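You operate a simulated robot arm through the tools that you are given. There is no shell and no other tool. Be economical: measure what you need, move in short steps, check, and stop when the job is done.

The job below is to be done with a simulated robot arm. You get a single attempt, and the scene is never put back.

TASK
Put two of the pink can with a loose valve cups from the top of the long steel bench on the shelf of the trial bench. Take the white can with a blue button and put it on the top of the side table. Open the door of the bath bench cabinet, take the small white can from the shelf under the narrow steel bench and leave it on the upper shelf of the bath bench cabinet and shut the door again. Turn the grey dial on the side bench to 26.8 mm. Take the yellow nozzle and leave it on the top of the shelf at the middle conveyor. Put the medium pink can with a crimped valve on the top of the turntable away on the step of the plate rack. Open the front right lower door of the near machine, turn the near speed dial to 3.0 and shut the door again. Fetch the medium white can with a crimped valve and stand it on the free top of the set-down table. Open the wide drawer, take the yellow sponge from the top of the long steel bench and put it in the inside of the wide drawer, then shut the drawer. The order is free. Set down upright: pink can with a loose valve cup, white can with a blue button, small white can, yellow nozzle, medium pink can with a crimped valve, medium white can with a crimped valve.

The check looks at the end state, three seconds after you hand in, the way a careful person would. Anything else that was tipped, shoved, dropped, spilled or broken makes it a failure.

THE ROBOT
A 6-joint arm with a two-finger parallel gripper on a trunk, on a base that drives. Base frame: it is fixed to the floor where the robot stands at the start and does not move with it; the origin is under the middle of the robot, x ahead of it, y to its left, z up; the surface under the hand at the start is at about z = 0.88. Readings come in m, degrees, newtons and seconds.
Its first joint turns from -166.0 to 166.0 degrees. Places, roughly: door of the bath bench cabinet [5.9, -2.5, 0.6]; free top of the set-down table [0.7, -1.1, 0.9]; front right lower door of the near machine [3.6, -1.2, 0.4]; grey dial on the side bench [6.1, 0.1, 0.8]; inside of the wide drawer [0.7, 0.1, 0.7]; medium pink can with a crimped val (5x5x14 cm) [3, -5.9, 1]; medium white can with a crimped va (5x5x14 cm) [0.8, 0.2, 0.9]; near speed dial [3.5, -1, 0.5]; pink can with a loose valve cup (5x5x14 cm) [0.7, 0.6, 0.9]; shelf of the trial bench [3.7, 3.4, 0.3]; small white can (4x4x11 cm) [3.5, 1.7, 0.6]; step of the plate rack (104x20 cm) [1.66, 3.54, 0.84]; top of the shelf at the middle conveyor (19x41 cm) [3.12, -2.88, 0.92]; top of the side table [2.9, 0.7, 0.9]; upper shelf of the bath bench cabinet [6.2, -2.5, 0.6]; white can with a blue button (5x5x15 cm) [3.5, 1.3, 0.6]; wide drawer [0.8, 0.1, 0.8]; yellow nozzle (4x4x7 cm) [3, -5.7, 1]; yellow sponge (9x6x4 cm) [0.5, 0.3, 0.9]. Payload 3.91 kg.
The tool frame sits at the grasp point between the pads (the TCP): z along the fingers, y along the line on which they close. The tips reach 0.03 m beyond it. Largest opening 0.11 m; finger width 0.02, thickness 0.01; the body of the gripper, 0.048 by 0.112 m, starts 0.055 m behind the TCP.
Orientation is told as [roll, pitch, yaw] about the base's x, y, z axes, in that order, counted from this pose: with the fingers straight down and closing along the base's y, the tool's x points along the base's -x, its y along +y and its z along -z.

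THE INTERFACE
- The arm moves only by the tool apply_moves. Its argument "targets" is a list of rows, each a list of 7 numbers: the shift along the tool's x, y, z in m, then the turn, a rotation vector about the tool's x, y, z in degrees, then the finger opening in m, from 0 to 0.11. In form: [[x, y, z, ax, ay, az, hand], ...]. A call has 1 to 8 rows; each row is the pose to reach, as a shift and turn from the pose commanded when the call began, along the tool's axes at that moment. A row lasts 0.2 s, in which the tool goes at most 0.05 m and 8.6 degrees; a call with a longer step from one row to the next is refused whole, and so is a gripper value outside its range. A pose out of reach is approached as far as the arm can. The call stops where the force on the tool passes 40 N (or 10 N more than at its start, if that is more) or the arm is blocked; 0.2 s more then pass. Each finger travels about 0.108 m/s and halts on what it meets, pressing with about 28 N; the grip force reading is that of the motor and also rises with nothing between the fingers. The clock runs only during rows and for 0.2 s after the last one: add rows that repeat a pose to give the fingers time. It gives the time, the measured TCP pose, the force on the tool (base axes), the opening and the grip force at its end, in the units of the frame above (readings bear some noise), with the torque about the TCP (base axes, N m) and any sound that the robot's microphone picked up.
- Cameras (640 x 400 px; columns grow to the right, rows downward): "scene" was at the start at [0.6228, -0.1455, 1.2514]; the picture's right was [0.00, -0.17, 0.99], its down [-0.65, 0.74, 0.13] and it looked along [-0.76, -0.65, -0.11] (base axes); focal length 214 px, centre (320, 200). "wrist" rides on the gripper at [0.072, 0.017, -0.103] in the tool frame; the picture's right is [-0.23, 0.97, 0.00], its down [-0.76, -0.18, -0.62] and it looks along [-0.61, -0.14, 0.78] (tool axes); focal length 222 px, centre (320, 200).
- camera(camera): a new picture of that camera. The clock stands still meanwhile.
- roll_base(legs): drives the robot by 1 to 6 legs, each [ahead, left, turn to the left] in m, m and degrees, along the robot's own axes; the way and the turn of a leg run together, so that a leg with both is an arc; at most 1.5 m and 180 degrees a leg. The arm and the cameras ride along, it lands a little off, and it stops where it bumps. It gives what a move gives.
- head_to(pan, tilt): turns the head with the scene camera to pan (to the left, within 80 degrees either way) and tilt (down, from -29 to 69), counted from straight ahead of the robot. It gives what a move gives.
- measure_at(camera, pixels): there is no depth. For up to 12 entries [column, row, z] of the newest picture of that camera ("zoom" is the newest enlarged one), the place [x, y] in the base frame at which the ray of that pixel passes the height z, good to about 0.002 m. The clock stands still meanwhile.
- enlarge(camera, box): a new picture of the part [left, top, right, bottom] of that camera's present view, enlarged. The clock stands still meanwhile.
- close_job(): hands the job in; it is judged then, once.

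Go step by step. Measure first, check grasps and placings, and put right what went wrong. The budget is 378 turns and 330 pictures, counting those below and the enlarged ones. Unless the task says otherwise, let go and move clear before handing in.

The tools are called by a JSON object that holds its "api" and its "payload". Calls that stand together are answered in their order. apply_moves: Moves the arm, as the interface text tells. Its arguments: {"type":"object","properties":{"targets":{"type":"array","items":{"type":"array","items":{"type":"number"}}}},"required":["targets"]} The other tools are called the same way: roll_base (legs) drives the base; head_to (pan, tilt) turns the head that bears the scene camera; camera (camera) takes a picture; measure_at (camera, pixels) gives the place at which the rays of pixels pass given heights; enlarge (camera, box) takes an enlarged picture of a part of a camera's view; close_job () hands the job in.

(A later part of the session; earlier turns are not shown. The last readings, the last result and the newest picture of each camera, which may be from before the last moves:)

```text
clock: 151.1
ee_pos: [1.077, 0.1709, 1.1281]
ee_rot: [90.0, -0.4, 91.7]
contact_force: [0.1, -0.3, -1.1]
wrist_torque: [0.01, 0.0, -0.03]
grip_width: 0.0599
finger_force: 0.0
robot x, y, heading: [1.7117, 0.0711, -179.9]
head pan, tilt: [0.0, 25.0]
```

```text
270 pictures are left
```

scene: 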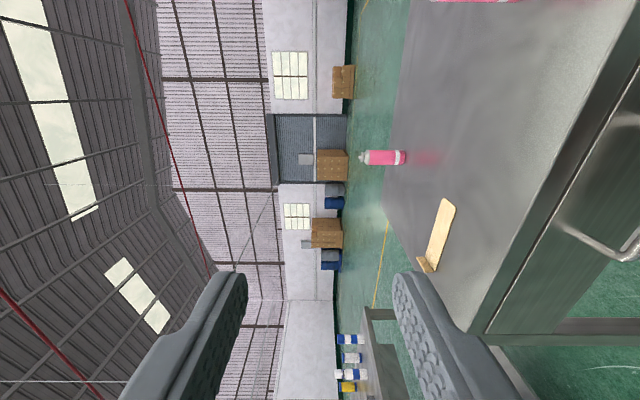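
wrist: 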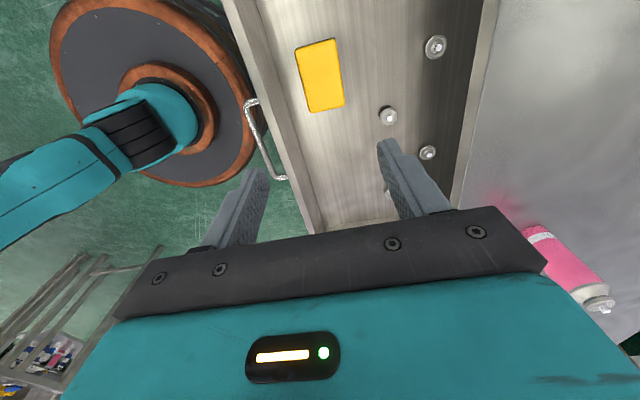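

Drawer is shut. Next take a pink can with a 30°-below-horizontal grasp (suits the low shelf); turn the tool accordingly and strafe in front of can B (0.755,0.36).

{"api": "apply_moves", "payload": {"targets": [[0, 0, 0, 2.13, 2.13, -7.95, 0.08], [0, 0, 0, 4.26, 4.26, -15.9, 0.08], [0, 0, 0, 6.39, 6.39, -23.85, 0.08], [0, 0, 0, 8.52, 8.52, -31.8, 0.08], [0, 0, 0, 10.65, 10.65, -39.75, 0.08], [0, 0, 0, 12.78, 12.78, -47.7, 0.08], [0, 0, 0, 14.91, 14.91, -55.65, 0.08], [0, 0, 0, 17.04, 17.04, -63.6, 0.08]]}}

{"api": "apply_moves", "payload": {"targets": [[0, 0, 0, 2.13, 2.13, -7.95, 0.08], [0, 0, 0, 4.26, 4.26, -15.9, 0.08], [0, 0, 0, 6.46, 6.46, -24.1, 0.08]]}}

{"api": "roll_base", "payload": {"legs": [[0, -0.28, 0]]}}

{"api": "head_to", "payload": {"pan": 0, "tilt": 15}}

{"api": "camera", "payload": {"camera": "scene"}}

```text
clock: 152.9
ee_pos: [1.0782, 0.1696, 1.1273]
ee_rot: [46.9, -56.3, 134.7]
contact_force: [0.4, 0.0, -0.3]
wrist_torque: [0.01, 0.0, 0.0]
grip_width: 0.0801
finger_force: 0.0
robot x, y, heading: [1.7075, 0.07, -179.6]
head pan, tilt: [0.0, 25.0]
```

```text
refused: row 3 steps farther than a row can; nothing moved
```

```text
clock: 154.8
ee_pos: [1.0764, 0.4504, 1.1282]
ee_rot: [47.0, -56.2, 134.4]
contact_force: [0.4, 0.5, 0.0]
wrist_torque: [0.01, 0.0, 0.0]
grip_width: 0.08
finger_force: 0.1
robot x, y, heading: [1.7092, 0.3479, -180.1]
head pan, tilt: [0.0, 25.0]
```

```text
clock: 155.6
ee_pos: [1.0765, 0.4487, 1.1277]
ee_rot: [47.2, -56.2, 134.4]
contact_force: [-0.4, 0.4, 0.2]
wrist_torque: [0.0, -0.02, 0.0]
grip_width: 0.0799
finger_force: 0.2
robot x, y, heading: [1.7054, 0.3508, -179.6]
head pan, tilt: [0.0, 15.0]
```

```text
269 pictures are left
```

scene: 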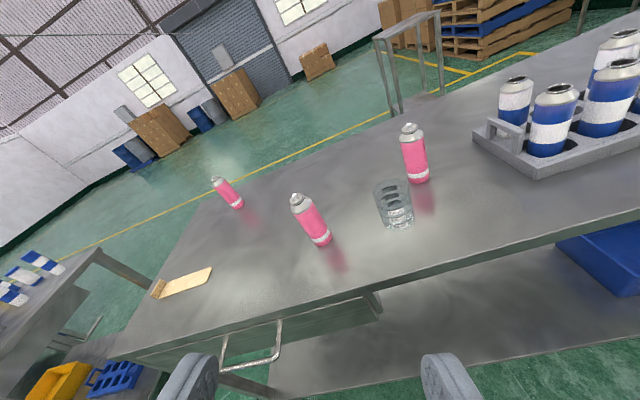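

{"api": "apply_moves", "payload": {"targets": [[0, 0, 0, 1.6, 1.6, -6, 0.08], [0, 0, 0, 3.2, 3.2, -12, 0.08], [0, 0, 0, 4.8, 4.8, -18, 0.08], [0, 0, 0, 6.46, 6.46, -24.1, 0.08]]}}

{"api": "camera", "payload": {"camera": "scene"}}

```text
clock: 156.6
ee_pos: [1.0761, 0.451, 1.1284]
ee_rot: [-0.9, -60.0, -177.5]
contact_force: [-0.7, 0.1, -0.4]
wrist_torque: [-0.01, 0.0, -0.04]
grip_width: 0.0801
finger_force: 0.0
robot x, y, heading: [1.7077, 0.3466, -179.8]
head pan, tilt: [0.0, 15.0]
```

```text
268 pictures are left
```

scene: 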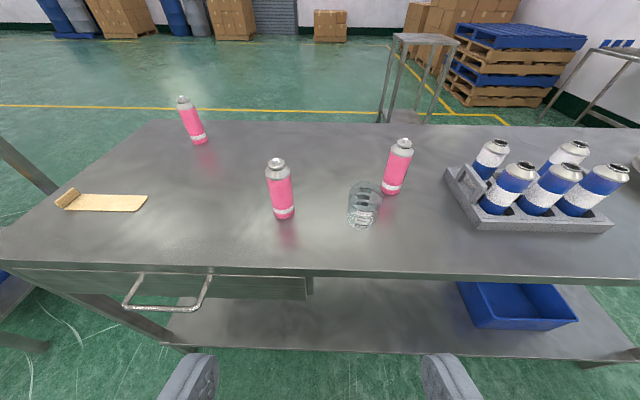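

{"api": "measure_at", "payload": {"camera": "scene", "pixels": [[284, 212, 0.88], [277, 163, 1.02], [391, 190, 0.88], [404, 143, 1.02], [362, 222, 0.88], [198, 140, 0.88]]}}

```text
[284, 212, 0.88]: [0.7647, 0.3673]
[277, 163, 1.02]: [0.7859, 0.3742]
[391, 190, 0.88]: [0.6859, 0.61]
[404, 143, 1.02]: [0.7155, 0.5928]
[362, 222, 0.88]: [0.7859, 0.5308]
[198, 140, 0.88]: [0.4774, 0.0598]
```

{"api": "apply_moves", "payload": {"targets": [[0, 0.015, 0.044, 0, 0, 0, 0.08], [0, 0.03, 0.088, 0, 0, 0, 0.08], [-0.001, 0.045, 0.132, 0, 0, 0, 0.08], [-0.002, 0.06, 0.177, 0, 0, 0, 0.08], [-0.003, 0.0746, 0.2207, 0, 0, 0, 0.08]]}}

{"api": "camera", "payload": {"camera": "scene"}}

{"api": "camera", "payload": {"camera": "wrist"}}

```text
clock: 157.8
ee_pos: [0.884, 0.3719, 1.0224]
ee_rot: [-0.8, -60.1, -177.8]
contact_force: [0.1, 0.1, 0.8]
wrist_torque: [0.03, -0.04, -0.01]
grip_width: 0.08
finger_force: 0.1
robot x, y, heading: [1.7035, 0.3497, -180.0]
head pan, tilt: [0.0, 15.0]
```

```text
267 pictures are left
```

scene: 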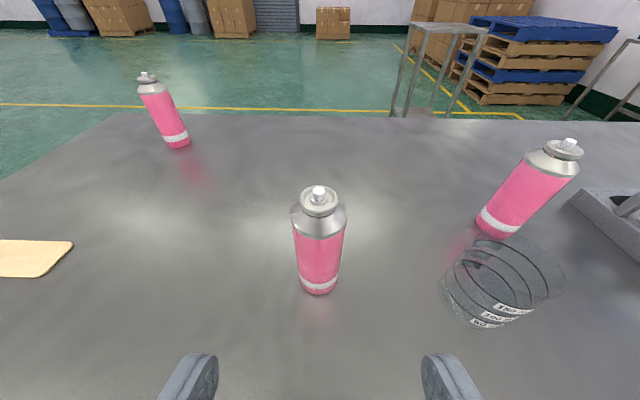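

```text
266 pictures are left
```

wrist: 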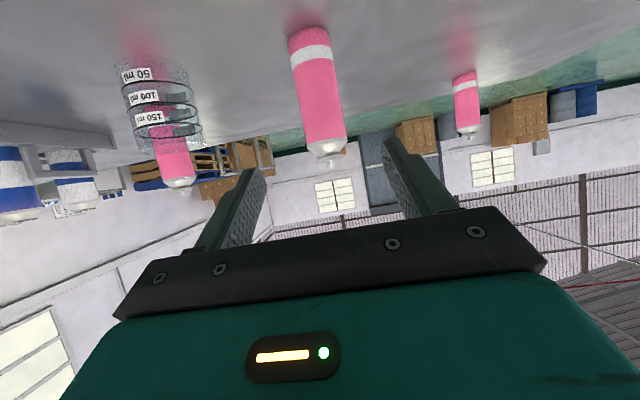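

Can centred at col 319. Advance 0.147 m and grip.

{"api": "apply_moves", "payload": {"targets": [[0, 0, 0.04, 0, 0, 0, 0.08], [0, 0, 0.08, 0, 0, 0, 0.08], [0, 0, 0.115, 0, 0, 0, 0.08], [0, 0, 0.146, 0, 0, 0, 0.08], [0, 0, 0.146, 0, 0, 0, 0.05], [0, 0, 0.146, 0, 0, 0, 0.03], [0, 0, 0.146, 0, 0, 0, 0.03]]}}

{"api": "camera", "payload": {"camera": "scene"}}

```text
clock: 159.4
ee_pos: [0.7582, 0.3675, 0.9475]
ee_rot: [-0.8, -60.1, -177.8]
contact_force: [-2.5, -1.5, 7.0]
wrist_torque: [-0.02, 0.15, 0.03]
grip_width: 0.0433
finger_force: 27.7
robot x, y, heading: [1.71, 0.3453, -179.8]
head pan, tilt: [0.0, 15.0]
```

```text
265 pictures are left
```

scene: 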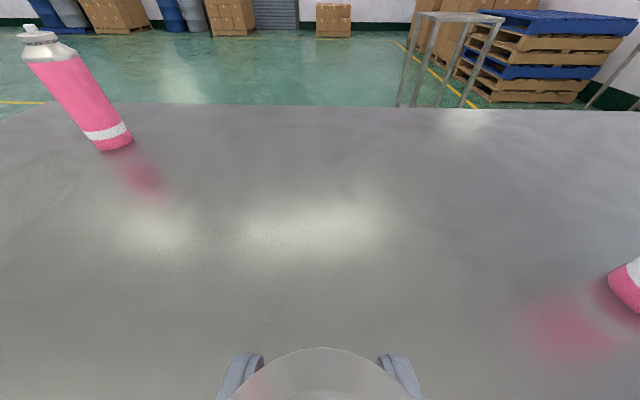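

Gripped at 43 mm. Lift and retract.

{"api": "apply_moves", "payload": {"targets": [[-0.0346, 0, -0.02, 0, 0, 0, 0.03], [-0.0692, 0, -0.04, 0, 0, 0, 0.03], [-0.104, 0, -0.06, 0, 0, 0, 0.03], [-0.125, 0, -0.1, 0, 0, 0, 0.03], [-0.12, 0, -0.145, 0, 0, 0, 0.03], [-0.1, 0, -0.185, 0, 0, 0, 0.03], [-0.08, 0, -0.225, 0, 0, 0, 0.03], [-0.06, 0, -0.265, 0, 0, 0, 0.03]]}}

{"api": "apply_moves", "payload": {"targets": [[0, 0, -0.045, 0, 0, 0, 0.03], [0.01, 0, -0.085, 0, 0, 0, 0.03]]}}

{"api": "camera", "payload": {"camera": "wrist"}}

```text
clock: 161.2
ee_pos: [0.9581, 0.3718, 1.1306]
ee_rot: [-0.7, -60.0, -177.8]
contact_force: [0.0, 0.0, -0.8]
wrist_torque: [-0.03, 0.02, -0.02]
grip_width: 0.0437
finger_force: 28.1
robot x, y, heading: [1.7108, 0.3498, -179.9]
head pan, tilt: [0.0, 15.0]
```

```text
clock: 161.8
ee_pos: [1.0368, 0.3749, 1.1657]
ee_rot: [-0.8, -59.9, -177.9]
contact_force: [-1.3, 0.6, -1.3]
wrist_torque: [0.01, 0.02, 0.01]
grip_width: 0.0435
finger_force: 28.5
robot x, y, heading: [1.7075, 0.3491, -179.7]
head pan, tilt: [0.0, 15.0]
```

```text
264 pictures are left
```

wrist: 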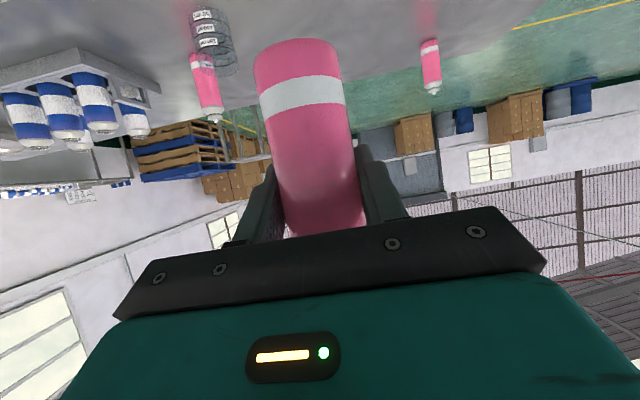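

Held firmly. Drive: back 0.25, strafe to y≈2.3, turn to face the trial bench.

{"api": "roll_base", "payload": {"legs": [[-0.25, 0, 0], [0, -1.3, 0], [0, -0.6, 0], [0, 0, -90]]}}

{"api": "head_to", "payload": {"pan": -40, "tilt": -10}}

{"api": "camera", "payload": {"camera": "scene"}}

```text
clock: 176.6
ee_pos: [1.9852, 2.9282, 1.166]
ee_rot: [-0.7, -60.1, 92.3]
contact_force: [0.2, 0.9, -0.4]
wrist_torque: [-0.03, 0.01, 0.01]
grip_width: 0.0431
finger_force: 27.9
robot x, y, heading: [1.9616, 2.2556, 90.3]
head pan, tilt: [0.0, 15.0]
```

```text
clock: 177.6
ee_pos: [1.9846, 2.9293, 1.1656]
ee_rot: [-0.6, -60.2, 92.4]
contact_force: [-0.3, 0.3, 0.1]
wrist_torque: [-0.01, 0.0, 0.01]
grip_width: 0.0432
finger_force: 27.8
robot x, y, heading: [1.9586, 2.2602, 90.2]
head pan, tilt: [-40.0, -10.0]
```

```text
263 pictures are left
```

scene: 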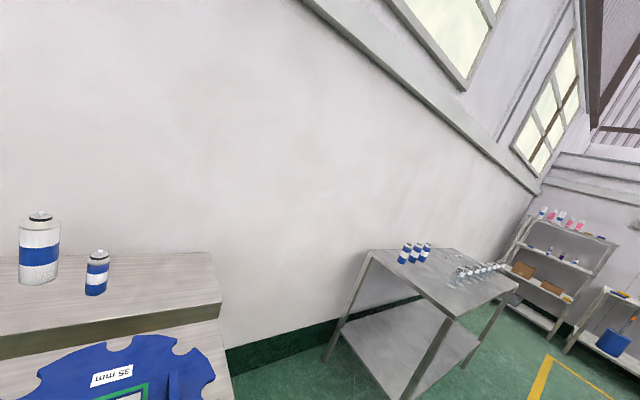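

The trial bench is at (440,310). Drive right to face it.

{"api": "roll_base", "payload": {"legs": [[0, -1.4, 0], [0, -0.25, 0]]}}

{"api": "head_to", "payload": {"pan": 0, "tilt": 15}}

{"api": "camera", "payload": {"camera": "scene"}}

```text
clock: 186.0
ee_pos: [3.6365, 2.9221, 1.1664]
ee_rot: [-0.7, -60.0, 91.5]
contact_force: [0.3, -0.2, -0.5]
wrist_torque: [0.02, -0.01, 0.0]
grip_width: 0.0432
finger_force: 27.7
robot x, y, heading: [3.6057, 2.2497, 89.7]
head pan, tilt: [-40.0, -10.0]
```

```text
clock: 187.1
ee_pos: [3.6384, 2.9217, 1.1668]
ee_rot: [-0.8, -60.1, 91.5]
contact_force: [0.7, -0.6, -0.4]
wrist_torque: [0.0, -0.02, -0.02]
grip_width: 0.0434
finger_force: 28.0
robot x, y, heading: [3.6037, 2.2522, 89.4]
head pan, tilt: [0.0, 15.0]
```

```text
262 pictures are left
```

scene: 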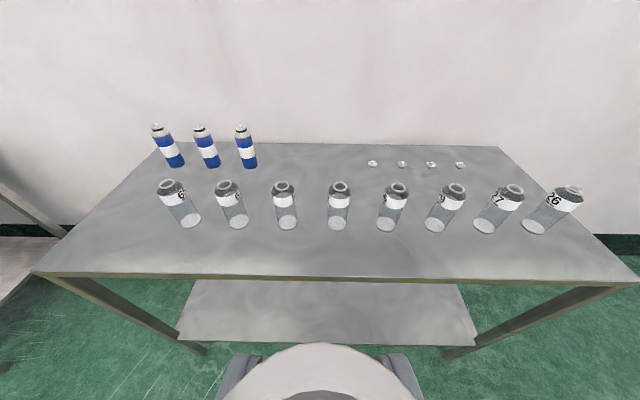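

{"api": "measure_at", "payload": {"camera": "scene", "pixels": [[35, 273, 0.86], [636, 284, 0.86], [180, 341, 0.3], [475, 347, 0.3], [195, 281, 0.3], [460, 286, 0.3], [190, 353, 0.0], [460, 357, 0.0], [320, 343, 0.3], [320, 343, 0.35]]}}

```text
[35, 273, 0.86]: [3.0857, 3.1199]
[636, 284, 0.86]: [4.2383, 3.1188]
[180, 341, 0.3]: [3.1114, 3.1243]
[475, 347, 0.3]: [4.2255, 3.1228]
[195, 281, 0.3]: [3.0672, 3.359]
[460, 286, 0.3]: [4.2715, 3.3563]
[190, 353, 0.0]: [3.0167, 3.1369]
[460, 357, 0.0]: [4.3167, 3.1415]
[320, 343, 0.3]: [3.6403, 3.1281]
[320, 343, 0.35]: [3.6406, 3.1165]
```

Shelf front edge is at y≈3.12, z≈0.3. Lower the arm in front of the bench first.

{"api": "apply_moves", "payload": {"targets": [[0.0407, 0, 0.0235, 0, 0, 0, 0.03], [0.0814, 0, 0.047, 0, 0, 0, 0.03], [0.1221, 0, 0.0705, 0, 0, 0, 0.03], [0.1628, 0, 0.094, 0, 0, 0, 0.03], [0.2035, 0, 0.1175, 0, 0, 0, 0.03], [0.2442, 0, 0.141, 0, 0, 0, 0.03], [0.2849, 0, 0.1645, 0, 0, 0, 0.03], [0.3256, 0, 0.188, 0, 0, 0, 0.03]]}}

{"api": "apply_moves", "payload": {"targets": [[0.0407, 0, 0.0235, 0, 0, 0, 0.03], [0.0814, 0, 0.047, 0, 0, 0, 0.03], [0.1221, 0, 0.0705, 0, 0, 0, 0.03], [0.1628, 0, 0.094, 0, 0, 0, 0.03], [0.2035, 0, 0.1175, 0, 0, 0, 0.03], [0.2442, 0, 0.141, 0, 0, 0, 0.03], [0.2849, 0, 0.1645, 0, 0, 0, 0.03], [0.315, 0, 0.182, 0, 0, 0, 0.03]]}}

{"api": "head_to", "payload": {"pan": 0, "tilt": 0}}

{"api": "camera", "payload": {"camera": "scene"}}

```text
clock: 188.9
ee_pos: [3.625, 2.918, 0.7845]
ee_rot: [-16.5, -57.1, 114.3]
contact_force: [2.4, 1.9, 1.4]
wrist_torque: [-0.09, 0.14, 0.12]
grip_width: 0.0435
finger_force: 28.2
robot x, y, heading: [3.6031, 2.2484, 89.6]
head pan, tilt: [0.0, 15.0]
```

```text
clock: 190.7
ee_pos: [3.6673, 2.9398, 0.45]
ee_rot: [10.4, -58.5, 83.2]
contact_force: [0.0, 0.2, 0.0]
wrist_torque: [-0.03, -0.01, 0.0]
grip_width: 0.0433
finger_force: 27.6
out of reach, approached as far as the arm can: row 2, 3, 4, 5, 6, 7, 8
robot x, y, heading: [3.6015, 2.2497, 89.5]
head pan, tilt: [0.0, 15.0]
```

```text
clock: 191.4
ee_pos: [3.6679, 2.9402, 0.451]
ee_rot: [10.3, -58.4, 83.2]
contact_force: [0.1, 0.0, -0.9]
wrist_torque: [-0.02, 0.01, 0.01]
grip_width: 0.0434
finger_force: 28.6
robot x, y, heading: [3.6015, 2.2515, 89.3]
head pan, tilt: [0.0, 0.0]
```

```text
261 pictures are left
```

scene: 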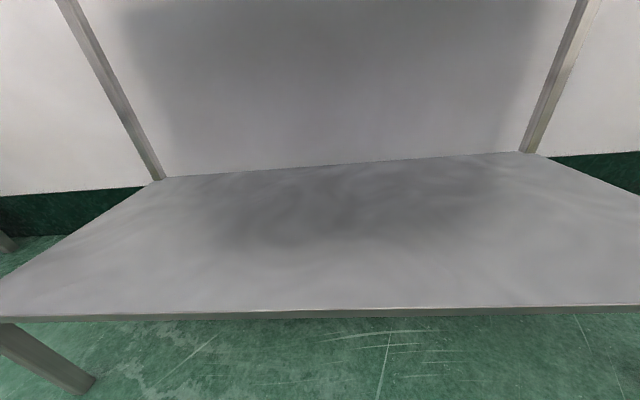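

{"api": "measure_at", "payload": {"camera": "scene", "pixels": [[320, 310, 0.3], [320, 310, 0.28], [320, 310, 0.32], [165, 178, 0.3], [522, 152, 0.3]]}}

{"api": "apply_moves", "payload": {"targets": [[0, 0, 0.02, 0, 0, 0, 0.03], [0, 0, 0.04, 0, 0, 0, 0.03]]}}

```text
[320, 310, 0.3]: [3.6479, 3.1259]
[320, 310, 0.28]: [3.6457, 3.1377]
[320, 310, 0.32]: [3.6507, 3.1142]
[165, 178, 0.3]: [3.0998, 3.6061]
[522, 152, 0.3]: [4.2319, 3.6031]
```

```text
clock: 192.0
ee_pos: [3.6667, 2.9742, 0.4306]
ee_rot: [10.8, -58.5, 83.4]
contact_force: [0.2, 0.5, -0.8]
wrist_torque: [0.0, 0.01, -0.02]
grip_width: 0.0433
finger_force: 28.2
robot x, y, heading: [3.6057, 2.2554, 89.7]
head pan, tilt: [0.0, 0.0]
```

The can is tilted ~6° by the near-limit wrist pose. Correct orientation while reaching outward under the bench top.

{"api": "apply_moves", "payload": {"targets": [[-0.018, 0.005, 0.035, 1, -0.3, -0.8, 0.03], [-0.036, 0.01, 0.07, 2, -0.5, -1.6, 0.03], [-0.054, 0.016, 0.105, 3, -0.7, -2.5, 0.03], [-0.072, 0.022, 0.14, 4, -1, -3.3, 0.03], [-0.089, 0.027, 0.175, 4.6, -1.2, -4.1, 0.03]]}}

{"api": "camera", "payload": {"camera": "scene"}}

```text
clock: 193.2
ee_pos: [3.6745, 3.1713, 0.4244]
ee_rot: [1.8, -59.5, 92.7]
contact_force: [0.1, -0.1, -0.2]
wrist_torque: [-0.05, -0.02, 0.04]
grip_width: 0.0436
finger_force: 27.7
out of reach, approached as far as the arm can: row 1, 2, 3, 4, 5
robot x, y, heading: [3.608, 2.2512, 89.6]
head pan, tilt: [0.0, 0.0]
```

```text
260 pictures are left
```

scene: 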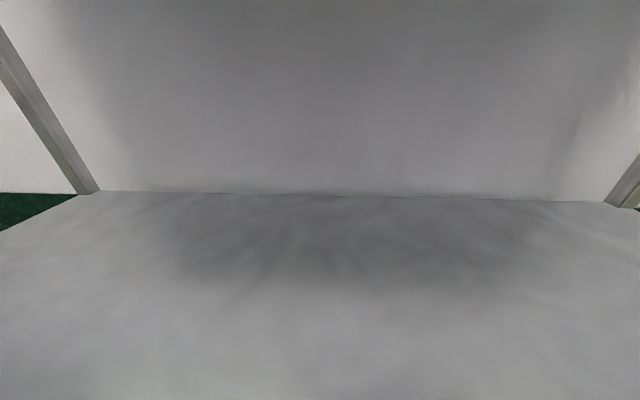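

Upright within ~1.5° now. Drive ahead 0.12 m, then lower.

{"api": "roll_base", "payload": {"legs": [[0.12, 0, 0]]}}

{"api": "apply_moves", "payload": {"targets": [[0.014, 0, 0.008, 0, 0, 0, 0.03], [0.028, 0, 0.016, 0, 0, 0, 0.03], [0.04, 0, 0.023, 0, 0, 0, 0.03]]}}

{"api": "camera", "payload": {"camera": "wrist"}}

```text
clock: 194.5
ee_pos: [3.6757, 3.2911, 0.4238]
ee_rot: [1.7, -59.5, 92.7]
contact_force: [-0.4, -0.3, 0.1]
wrist_torque: [0.0, 0.02, 0.03]
grip_width: 0.0433
finger_force: 27.6
robot x, y, heading: [3.6036, 2.3735, 89.3]
head pan, tilt: [0.0, 0.0]
```

```text
clock: 195.3
ee_pos: [3.6745, 3.2935, 0.3794]
ee_rot: [3.2, -59.4, 91.5]
contact_force: [0.5, 0.7, -0.8]
wrist_torque: [0.01, 0.02, -0.02]
grip_width: 0.0432
finger_force: 28.3
out of reach, approached as far as the arm can: row 3
robot x, y, heading: [3.6026, 2.3718, 89.6]
head pan, tilt: [0.0, 0.0]
```

```text
259 pictures are left
```

wrist: 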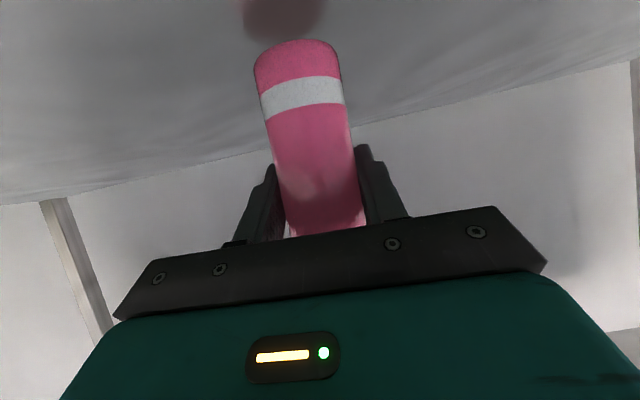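

{"api": "apply_moves", "payload": {"targets": [[0.004, 0, 0.002, 0, 0, 0, 0.03], [0.007, 0, 0.004, 0, 0, 0, 0.03], [0.01, 0, 0.006, 0, 0, 0, 0.03], [0.013, 0, 0.0075, 0, 0, 0, 0.03]]}}

```text
clock: 196.3
ee_pos: [3.6773, 3.2957, 0.3686]
ee_rot: [3.3, -59.5, 91.4]
contact_force: [-2.0, -3.6, 22.0]
wrist_torque: [-0.03, -0.16, 0.01]
grip_width: 0.0433
finger_force: 27.9
out of reach, approached as far as the arm can: row 2, 3, 4
robot x, y, heading: [3.6008, 2.3714, 89.5]
head pan, tilt: [0.0, 0.0]
```

Contact (22 N) at the shelf. Open and back out.

{"api": "apply_moves", "payload": {"targets": [[0, 0, 0, 0, 0, 0, 0.05], [0, 0, 0, 0, 0, 0, 0.07], [0, 0, 0, 0, 0, 0, 0.08], [0, 0, -0.03, 0, 0, 0, 0.08], [0, 0, -0.07, 0, 0, 0, 0.08], [0, 0, -0.11, 0, 0, 0, 0.08]]}}

{"api": "camera", "payload": {"camera": "wrist"}}

{"api": "camera", "payload": {"camera": "scene"}}

```text
clock: 197.7
ee_pos: [3.6869, 3.2043, 0.426]
ee_rot: [3.9, -59.1, 91.1]
contact_force: [-0.4, -0.7, -0.3]
wrist_torque: [0.03, -0.02, -0.04]
grip_width: 0.08
finger_force: 0.1
out of reach, approached as far as the arm can: row 4, 5, 6
robot x, y, heading: [3.5992, 2.3682, 89.4]
head pan, tilt: [0.0, 0.0]
```

```text
258 pictures are left
```

wrist: 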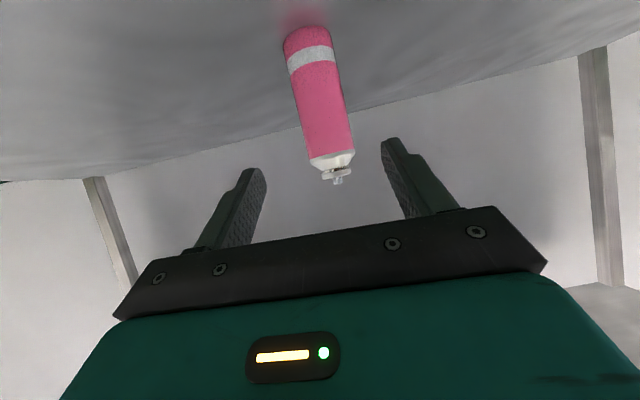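

```text
257 pictures are left
```

scene: 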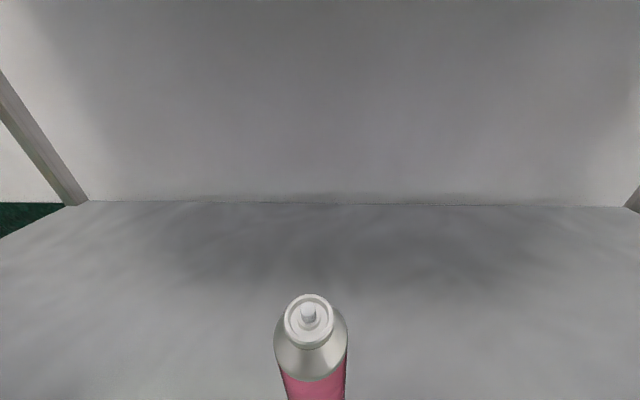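

Pink can 1 stands on the shelf. Back out and raise the arm.

{"api": "roll_base", "payload": {"legs": [[-0.2, 0, 0]]}}

{"api": "apply_moves", "payload": {"targets": [[-0.04, 0, -0.024, 0, 0, 0, 0.08], [-0.08, 0, -0.048, 0, 0, 0, 0.08], [-0.12, 0, -0.072, 0, 0, 0, 0.08], [-0.16, 0, -0.096, 0, 0, 0, 0.08], [-0.2, 0, -0.12, 0, 0, 0, 0.08], [-0.24, 0, -0.144, 0, 0, 0, 0.08], [-0.28, 0, -0.168, 0, 0, 0, 0.08], [-0.32, 0, -0.192, 0, 0, 0, 0.08]]}}

{"api": "apply_moves", "payload": {"targets": [[-0.04, 0, -0.024, 0, 0, 0, 0.08], [-0.08, 0, -0.048, 0, 0, 0, 0.08], [-0.12, 0, -0.072, 0, 0, 0, 0.08], [-0.16, 0, -0.096, 0, 0, 0, 0.08], [-0.2, 0, -0.12, 0, 0, 0, 0.08], [-0.24, 0, -0.144, 0, 0, 0, 0.08], [-0.28, 0, -0.168, 0, 0, 0, 0.08], [-0.32, 0, -0.192, 0, 0, 0, 0.08]]}}

{"api": "camera", "payload": {"camera": "scene"}}

```text
clock: 199.3
ee_pos: [3.6867, 3.0035, 0.4256]
ee_rot: [3.9, -59.2, 91.1]
contact_force: [-0.1, 0.0, -0.7]
wrist_torque: [0.0, 0.03, 0.01]
grip_width: 0.0798
finger_force: 0.0
robot x, y, heading: [3.6038, 2.1716, 89.7]
head pan, tilt: [0.0, 0.0]
```

```text
clock: 201.1
ee_pos: [3.699, 3.0038, 0.799]
ee_rot: [3.9, -59.2, 91.1]
contact_force: [-0.7, 0.6, -0.4]
wrist_torque: [0.02, 0.0, -0.03]
grip_width: 0.08
finger_force: 0.1
robot x, y, heading: [3.6082, 2.1753, 89.7]
head pan, tilt: [0.0, 0.0]
```

```text
clock: 202.9
ee_pos: [3.7116, 3.0042, 1.1721]
ee_rot: [4.1, -59.1, 91.2]
contact_force: [-0.2, -0.3, -1.2]
wrist_torque: [0.0, -0.02, 0.04]
grip_width: 0.08
finger_force: 0.1
robot x, y, heading: [3.6011, 2.1704, 89.8]
head pan, tilt: [0.0, 0.0]
```

```text
256 pictures are left
```

scene: 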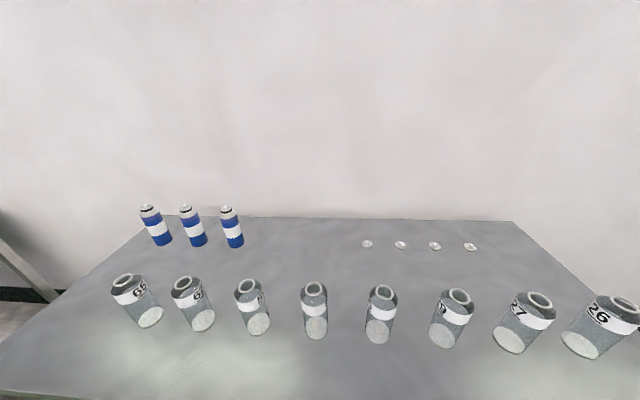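

Retract and move left, then turn to view the narrow steel bench.

{"api": "apply_moves", "payload": {"targets": [[0.022, 0, -0.038, 0, 0, 0, 0.08], [0.044, 0, -0.076, 0, 0, 0, 0.08], [0.066, 0, -0.114, 0, 0, 0, 0.08], [0.088, 0, -0.152, 0, 0, 0, 0.08], [0.11, 0, -0.19, 0, 0, 0, 0.08], [0.12, 0, -0.23, 0, 0, 0, 0.08]]}}

{"api": "roll_base", "payload": {"legs": [[0.1, 1.1, 0], [0, 0, -130]]}}

{"api": "camera", "payload": {"camera": "scene"}}

```text
clock: 204.3
ee_pos: [3.7341, 2.7453, 1.1866]
ee_rot: [4.1, -59.1, 91.1]
contact_force: [0.2, 0.3, -1.4]
wrist_torque: [0.01, -0.01, 0.02]
grip_width: 0.08
finger_force: 0.1
robot x, y, heading: [3.6021, 2.1704, 89.6]
head pan, tilt: [0.0, 0.0]
```

```text
clock: 215.3
ee_pos: [2.8545, 1.8043, 1.1869]
ee_rot: [3.9, -59.2, -39.8]
contact_force: [0.0, -0.4, -0.8]
wrist_torque: [-0.02, -0.03, 0.01]
grip_width: 0.08
finger_force: 0.0
robot x, y, heading: [2.5075, 2.2849, -41.7]
head pan, tilt: [0.0, 0.0]
```

```text
255 pictures are left
```

scene: 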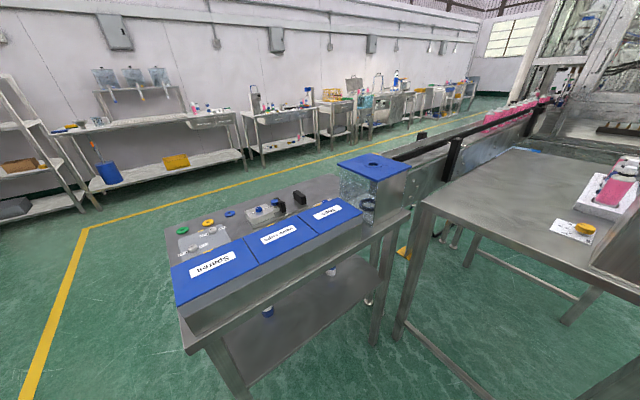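

The narrow bench is in front, with two cans on its lower shelf at (268,312) and (330,270). Measure them.

{"api": "measure_at", "payload": {"camera": "scene", "pixels": [[183, 322, 0.88], [405, 222, 0.88], [330, 176, 0.88], [175, 265, 0.88], [268, 316, 0.53], [330, 274, 0.53], [250, 385, 0.53], [378, 320, 0.53], [440, 260, 0.88], [268, 316, 0.45], [268, 316, 0.6]]}}

{"api": "enlarge", "payload": {"camera": "scene", "box": [170, 180, 430, 400]}}

```text
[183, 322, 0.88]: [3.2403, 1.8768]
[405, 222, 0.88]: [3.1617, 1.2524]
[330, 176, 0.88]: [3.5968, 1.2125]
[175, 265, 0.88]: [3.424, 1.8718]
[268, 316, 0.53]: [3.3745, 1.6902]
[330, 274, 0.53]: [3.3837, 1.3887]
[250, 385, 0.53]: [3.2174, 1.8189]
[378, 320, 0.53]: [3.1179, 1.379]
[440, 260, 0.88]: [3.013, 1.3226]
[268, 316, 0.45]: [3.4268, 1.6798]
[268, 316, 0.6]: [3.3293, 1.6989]
```

```text
1.82 times, centred on (300, 290) of scene
```

zoom: 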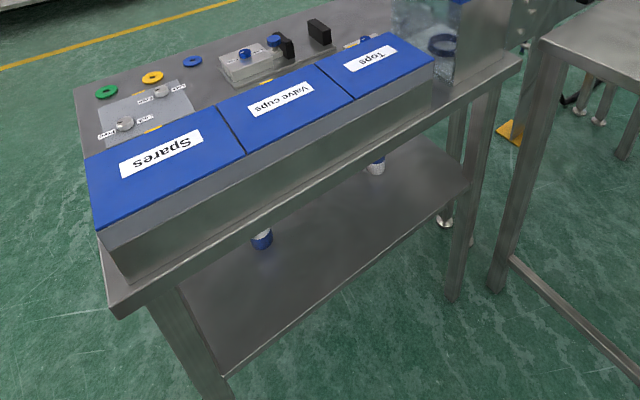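

{"api": "measure_at", "payload": {"camera": "scene", "pixels": [[425, 203, 0.88], [395, 335, 0.0], [440, 258, 0.88], [510, 152, 0.88], [500, 399, 0.3], [620, 290, 0.88]]}}

{"api": "roll_base", "payload": {"legs": [[0, 0, 41.7]]}}

{"api": "head_to", "payload": {"pan": -30, "tilt": 10}}

{"api": "camera", "payload": {"camera": "scene"}}

```text
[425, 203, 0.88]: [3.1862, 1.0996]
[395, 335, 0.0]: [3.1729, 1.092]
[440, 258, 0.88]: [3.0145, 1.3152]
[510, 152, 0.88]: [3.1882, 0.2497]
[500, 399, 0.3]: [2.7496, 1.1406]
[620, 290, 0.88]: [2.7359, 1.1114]
```

```text
clock: 217.7
ee_pos: [3.0831, 2.1565, 1.1864]
ee_rot: [4.1, -59.2, 1.7]
contact_force: [-0.8, 0.3, 0.1]
wrist_torque: [-0.02, -0.02, 0.0]
grip_width: 0.0799
finger_force: 0.1
robot x, y, heading: [2.5089, 2.2837, 0.4]
head pan, tilt: [0.0, 0.0]
```

```text
clock: 218.6
ee_pos: [3.0838, 2.1556, 1.1874]
ee_rot: [4.0, -59.2, 1.8]
contact_force: [-0.1, -0.1, 0.8]
wrist_torque: [-0.01, -0.02, 0.01]
grip_width: 0.08
finger_force: 0.1
robot x, y, heading: [2.5077, 2.2812, -0.1]
head pan, tilt: [-30.0, 10.0]
```

```text
253 pictures are left
```

scene: 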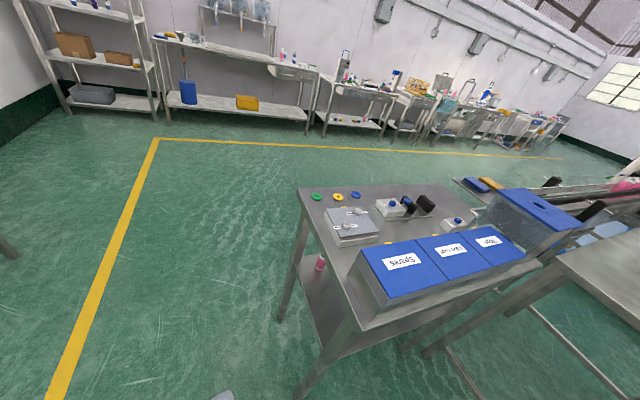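

The side table occupies y<1.1, so stand at (2.3,1.65) facing the narrow bench's front, then lower the arm.

{"api": "roll_base", "payload": {"legs": [[-0.2, -0.6, 0]]}}

{"api": "apply_moves", "payload": {"targets": [[0.04, 0, 0.023, 0, -3, 0, 0.08], [0.08, 0, 0.046, 0, -6, 0, 0.08], [0.12, 0, 0.069, 0, -9, 0, 0.08], [0.16, 0, 0.092, 0, -12, 0, 0.08], [0.2, 0, 0.115, 0, -15, 0, 0.08], [0.24, 0, 0.138, 0, -18, 0, 0.08], [0.28, 0, 0.161, 0, -21, 0, 0.08], [0.32, 0, 0.184, 0, -24, 0, 0.08]]}}

{"api": "head_to", "payload": {"pan": 0, "tilt": 0}}

{"api": "camera", "payload": {"camera": "scene"}}

```text
clock: 222.2
ee_pos: [2.8841, 1.5539, 1.1868]
ee_rot: [4.0, -59.2, 1.4]
contact_force: [-0.2, -1.0, 0.5]
wrist_torque: [0.02, 0.01, 0.0]
grip_width: 0.08
finger_force: 0.0
robot x, y, heading: [2.3095, 1.6827, -0.2]
head pan, tilt: [-30.0, 10.0]
```

```text
clock: 223.9
ee_pos: [2.8985, 1.5553, 0.8319]
ee_rot: [16.8, -83.0, -11.9]
contact_force: [0.3, -0.4, 0.7]
wrist_torque: [-0.06, 0.0, 0.0]
grip_width: 0.0801
finger_force: 0.0
out of reach, approached as far as the arm can: row 8
robot x, y, heading: [2.311, 1.6803, -0.1]
head pan, tilt: [-30.0, 10.0]
```

```text
clock: 224.9
ee_pos: [2.8978, 1.5559, 0.8334]
ee_rot: [17.0, -82.9, -12.0]
contact_force: [0.9, 0.1, 0.0]
wrist_torque: [0.0, 0.02, 0.01]
grip_width: 0.0799
finger_force: 0.1
robot x, y, heading: [2.3088, 1.6818, -0.2]
head pan, tilt: [0.0, 0.0]
```

```text
252 pictures are left
```

scene: 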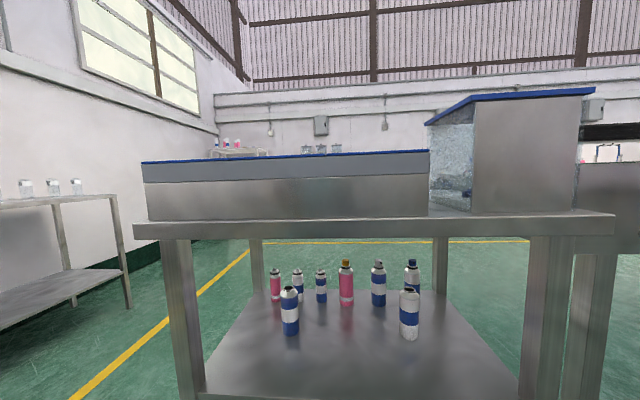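

{"api": "enlarge", "payload": {"camera": "scene", "box": [250, 245, 450, 355]}}

```text
3.20 times, centred on (350, 300) of scene
```

zoom: 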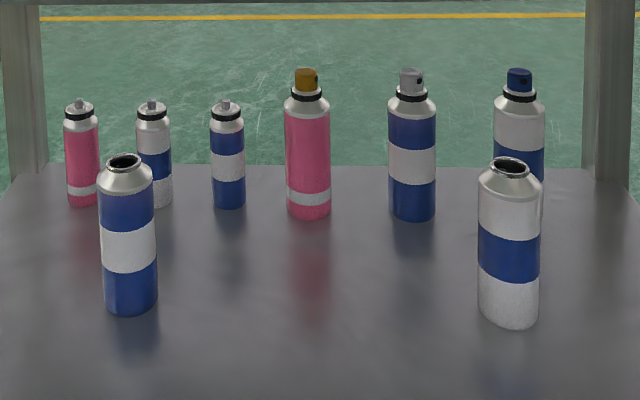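

The targets are in the back row: small white (2nd) and white with blue button (6th, behind the front white). Reaching from the other side looks better. Measure positions.

{"api": "measure_at", "payload": {"camera": "scene", "pixels": [[298, 302, 0.54], [298, 302, 0.5], [298, 302, 0.52], [321, 303, 0.52], [276, 302, 0.52], [412, 304, 0.52], [379, 305, 0.52], [346, 305, 0.52], [289, 334, 0.52], [409, 338, 0.52]]}}

```text
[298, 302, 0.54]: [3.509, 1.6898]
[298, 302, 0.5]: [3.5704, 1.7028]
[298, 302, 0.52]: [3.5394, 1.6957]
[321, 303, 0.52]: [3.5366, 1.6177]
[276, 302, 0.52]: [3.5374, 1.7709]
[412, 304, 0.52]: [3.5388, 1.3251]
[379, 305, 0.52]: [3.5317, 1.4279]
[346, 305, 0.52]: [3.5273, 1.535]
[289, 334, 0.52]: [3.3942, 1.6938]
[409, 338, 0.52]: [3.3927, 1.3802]
```

Back row sits at x≈3.52 (small white y≈1.695, white blue-button y≈1.325). Drive round to the +x side of the narrow bench.

{"api": "roll_base", "payload": {"legs": [[0, 0.75, 0], [1.4, 0, 0], [0.75, 0, 0], [0, 0, -180], [0, 0.8, 0]]}}

{"api": "camera", "payload": {"camera": "scene"}}

```text
clock: 250.4
ee_pos: [3.8842, 1.741, 0.8325]
ee_rot: [16.9, -82.8, 168.7]
contact_force: [-1.0, 0.6, 0.3]
wrist_torque: [0.02, 0.03, -0.01]
grip_width: 0.08
finger_force: 0.0
robot x, y, heading: [4.4765, 1.6198, -179.3]
head pan, tilt: [0.0, 0.0]
```

```text
250 pictures are left
```

scene: 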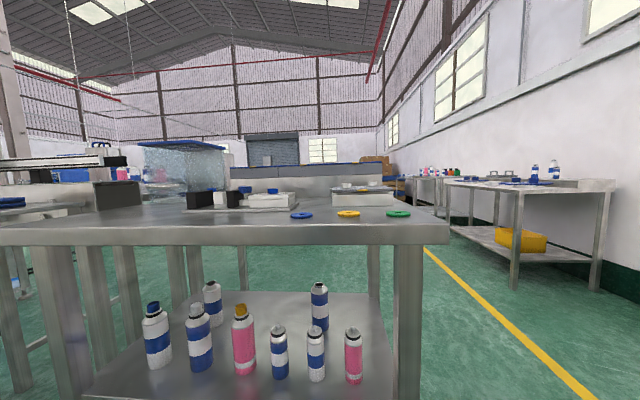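

{"api": "measure_at", "payload": {"camera": "scene", "pixels": [[447, 224, 0.88], [5, 230, 0.88], [157, 367, 0.54], [316, 380, 0.54], [279, 378, 0.54], [353, 383, 0.54], [199, 370, 0.54], [210, 323, 0.54], [60, 290, 0.7], [95, 290, 0.7], [125, 300, 0.7]]}}

{"api": "enlarge", "payload": {"camera": "scene", "box": [0, 220, 420, 400]}}

```text
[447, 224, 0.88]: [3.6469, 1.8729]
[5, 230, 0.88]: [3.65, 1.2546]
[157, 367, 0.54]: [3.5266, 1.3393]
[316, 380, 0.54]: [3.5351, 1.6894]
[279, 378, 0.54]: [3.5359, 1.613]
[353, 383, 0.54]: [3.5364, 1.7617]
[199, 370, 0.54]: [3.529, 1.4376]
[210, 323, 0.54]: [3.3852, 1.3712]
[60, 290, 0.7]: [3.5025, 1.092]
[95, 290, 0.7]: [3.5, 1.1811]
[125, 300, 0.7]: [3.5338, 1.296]
```

```text
1.52 times, centred on (210, 310) of scene
```

zoom: 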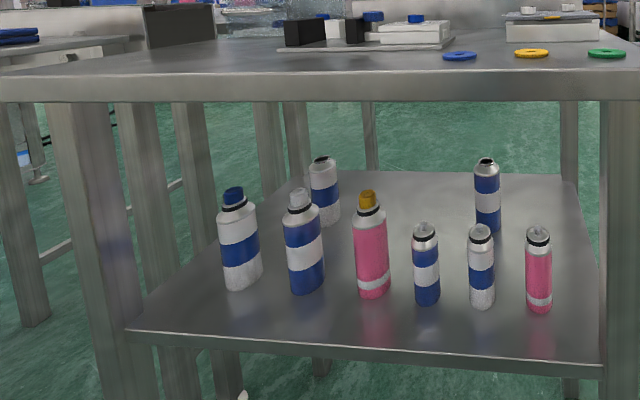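

Bench spans x 3.20–3.65; its cans are at x≈3.52 on a shelf at z≈0.54. Bring the tool to pitch 70°, yaw 195°, in front of the blue-button can.

{"api": "apply_moves", "payload": {"targets": [[0.0285, 0.0362, 0.0115, -1.1, 1.6, -1, 0.075], [0.057, 0.0725, 0.023, -2.2, 3.2, -2, 0.075], [0.0856, 0.109, 0.0345, -3.3, 4.8, -3, 0.075], [0.114, 0.145, 0.046, -4.4, 6.4, -4, 0.075], [0.143, 0.181, 0.0575, -5.5, 8, -5, 0.075], [0.171, 0.2175, 0.069, -6.6, 9.6, -6, 0.075], [0.2, 0.254, 0.08, -7.7, 11.2, -7, 0.075], [0.2285, 0.29, 0.092, -8.7, 12.8, -8.1, 0.075]]}}

{"api": "camera", "payload": {"camera": "scene"}}

```text
clock: 252.2
ee_pos: [3.8269, 1.5073, 0.6356]
ee_rot: [4.1, -69.0, -164.6]
contact_force: [0.0, 0.0, 0.0]
wrist_torque: [0.03, -0.02, 0.0]
grip_width: 0.0749
finger_force: 0.1
out of reach, approached as far as the arm can: row 1, 2, 3, 4, 5, 6, 7, 8
robot x, y, heading: [4.4737, 1.6177, -179.5]
head pan, tilt: [0.0, 0.0]
```

```text
248 pictures are left
```

scene: 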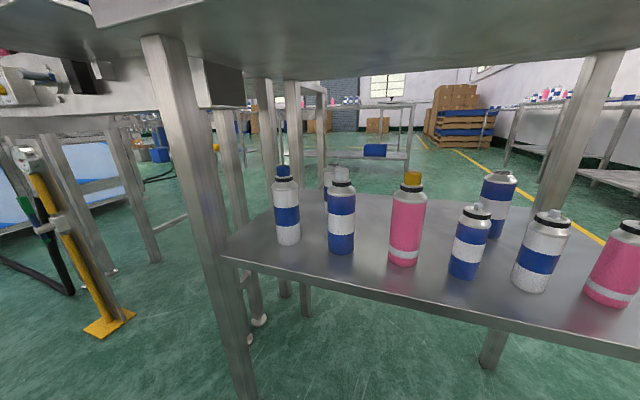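

Excellent view. Continue to extend toward the can.

{"api": "apply_moves", "payload": {"targets": [[-0.008, 0.0167, 0.038, 0, 0, 0, 0.075], [-0.016, 0.0334, 0.077, 0, 0, 0, 0.075], [-0.024, 0.05, 0.115, 0, 0, 0, 0.075], [-0.032, 0.067, 0.154, 0, 0, 0, 0.075], [-0.0405, 0.0834, 0.192, 0, 0, 0, 0.075]]}}

{"api": "camera", "payload": {"camera": "scene"}}

{"api": "camera", "payload": {"camera": "wrist"}}

```text
clock: 253.4
ee_pos: [3.655, 1.4201, 0.6106]
ee_rot: [-0.8, -69.0, -155.5]
contact_force: [-1.1, 0.3, 0.1]
wrist_torque: [-0.02, -0.01, 0.02]
grip_width: 0.0749
finger_force: 0.0
out of reach, approached as far as the arm can: row 1, 2, 3, 4, 5
robot x, y, heading: [4.4759, 1.62, -179.6]
head pan, tilt: [0.0, 0.0]
```

```text
247 pictures are left
```

scene: 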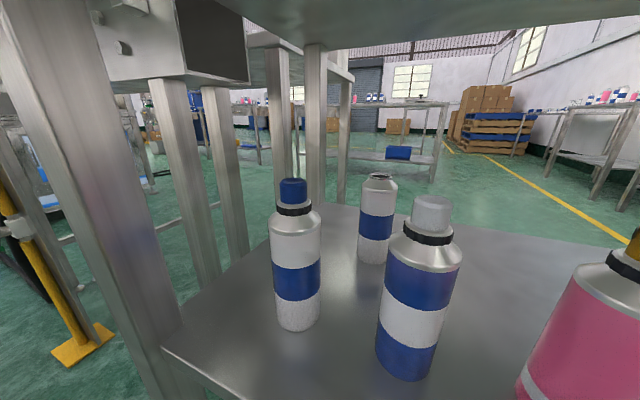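

```text
246 pictures are left
```

wrist: 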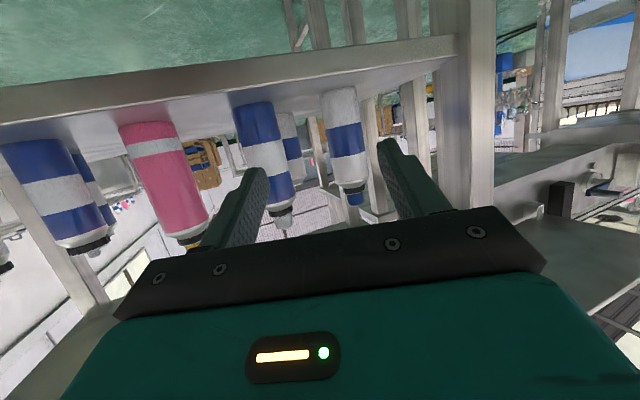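

Can lies nearly ahead; strafe the base 0.02 m and recheck.

{"api": "roll_base", "payload": {"legs": [[0, 0.022, 0]]}}

{"api": "camera", "payload": {"camera": "scene"}}

{"api": "measure_at", "payload": {"camera": "scene", "pixels": [[296, 325, 0.54], [294, 190, 0.69], [296, 280, 0.6], [405, 375, 0.54]]}}

```text
clock: 254.2
ee_pos: [3.6559, 1.3983, 0.6113]
ee_rot: [-0.8, -68.7, -155.8]
contact_force: [0.1, -0.5, 0.0]
wrist_torque: [-0.01, 0.02, 0.0]
grip_width: 0.0752
finger_force: 0.1
robot x, y, heading: [4.4709, 1.597, -179.8]
head pan, tilt: [0.0, 0.0]
```

```text
245 pictures are left
```

scene: 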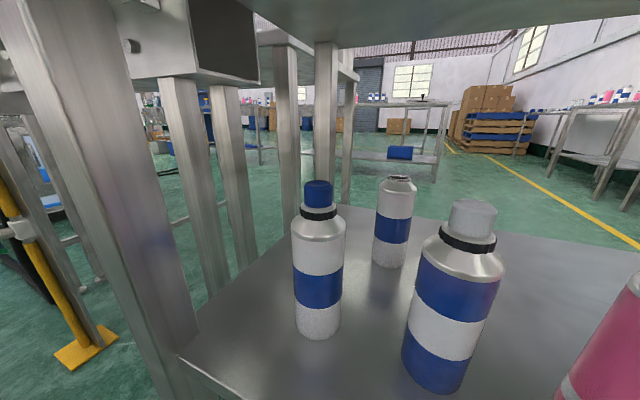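

```text
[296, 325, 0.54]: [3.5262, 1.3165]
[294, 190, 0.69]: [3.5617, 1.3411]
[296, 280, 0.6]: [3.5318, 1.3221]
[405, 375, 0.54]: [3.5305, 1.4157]
```

Now the can is at col 318, centred. Get distance and advance.

{"api": "measure_at", "payload": {"camera": "scene", "pixels": [[318, 330, 0.54], [318, 187, 0.69], [435, 375, 0.54]]}}

```text
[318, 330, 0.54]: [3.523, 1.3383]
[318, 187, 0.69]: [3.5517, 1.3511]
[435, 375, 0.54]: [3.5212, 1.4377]
```

{"api": "apply_moves", "payload": {"targets": [[-0.0135, 0, 0.035, 0, 0, 0, 0.07], [-0.027, 0, 0.07, 0, 0, 0, 0.07], [-0.0405, 0, 0.105, 0, 0, 0, 0.07], [-0.054, 0, 0.14, 0, 0, 0, 0.07]]}}

{"api": "camera", "payload": {"camera": "wrist"}}

{"api": "camera", "payload": {"camera": "scene"}}

```text
clock: 255.2
ee_pos: [3.5166, 1.3377, 0.6113]
ee_rot: [-0.8, -68.9, -155.6]
contact_force: [-1.2, 1.0, 0.7]
wrist_torque: [0.0, 0.02, 0.01]
grip_width: 0.0698
finger_force: 0.1
robot x, y, heading: [4.4774, 1.5981, -179.6]
head pan, tilt: [0.0, 0.0]
```

```text
244 pictures are left
```

wrist: 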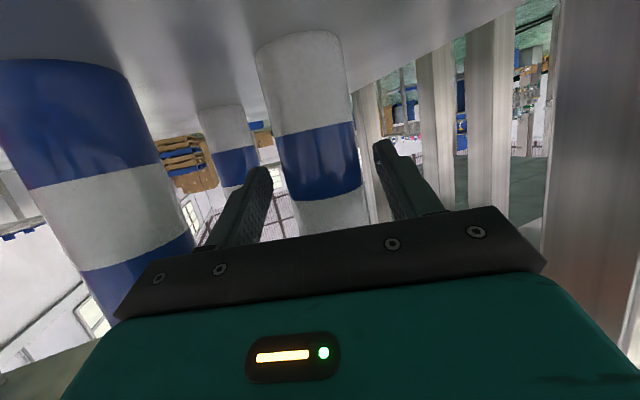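

```text
243 pictures are left
```

scene: 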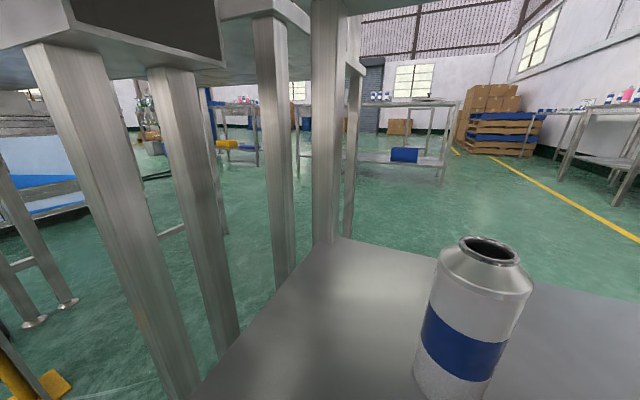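

The can is between the fingers. Close, then lift slightly and back out.

{"api": "apply_moves", "payload": {"targets": [[0, 0, 0, 0, 0, 0, 0.05], [0, 0, 0, 0, 0, 0, 0.03], [0, 0, 0, 0, 0, 0, 0.03], [-0.014, 0, -0.005, 0, 0, 0, 0.03], [-0.028, 0, -0.011, 0, 0, 0, 0.03]]}}

{"api": "camera", "payload": {"camera": "wrist"}}

```text
clock: 256.4
ee_pos: [3.5181, 1.3379, 0.6422]
ee_rot: [-0.7, -68.7, -155.8]
contact_force: [-0.6, 0.3, -2.5]
wrist_torque: [0.05, 0.01, -0.03]
grip_width: 0.0444
finger_force: 27.8
robot x, y, heading: [4.4759, 1.5979, -179.8]
head pan, tilt: [0.0, 0.0]
```

```text
242 pictures are left
```

wrist: 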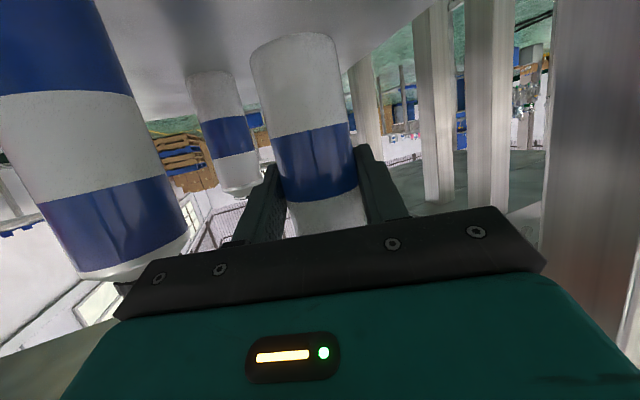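

{"api": "apply_moves", "payload": {"targets": [[0.0135, 0, -0.035, 0, 0, 0, 0.03], [0.027, 0, -0.07, 0, 0, 0, 0.03], [0.0405, 0, -0.105, 0, 0, 0, 0.03], [0.054, 0, -0.14, 0, 0, 0, 0.03]]}}

{"api": "roll_base", "payload": {"legs": [[-0.25, 0, 0]]}}

{"api": "camera", "payload": {"camera": "scene"}}

```text
clock: 257.4
ee_pos: [3.6571, 1.3973, 0.6402]
ee_rot: [-0.7, -68.7, -155.6]
contact_force: [0.5, -0.2, -2.2]
wrist_torque: [0.0, -0.02, 0.0]
grip_width: 0.0441
finger_force: 27.5
robot x, y, heading: [4.4724, 1.6003, -179.7]
head pan, tilt: [0.0, 0.0]
```

```text
clock: 259.3
ee_pos: [3.9065, 1.3995, 0.6422]
ee_rot: [-0.8, -68.8, -155.6]
contact_force: [0.2, -0.3, -0.9]
wrist_torque: [0.04, 0.0, 0.05]
grip_width: 0.0443
finger_force: 28.0
robot x, y, heading: [4.7222, 1.6017, -179.4]
head pan, tilt: [0.0, 0.0]
```

```text
241 pictures are left
```

scene: 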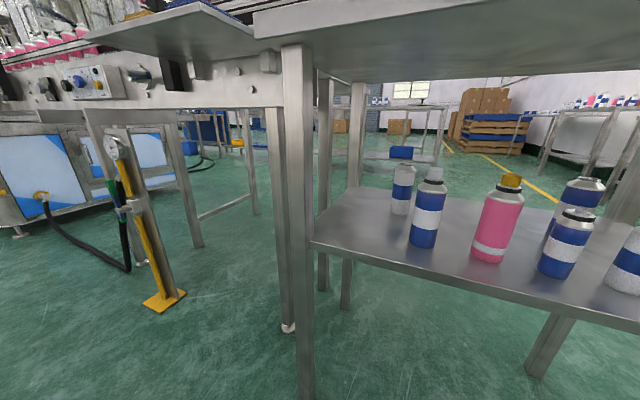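

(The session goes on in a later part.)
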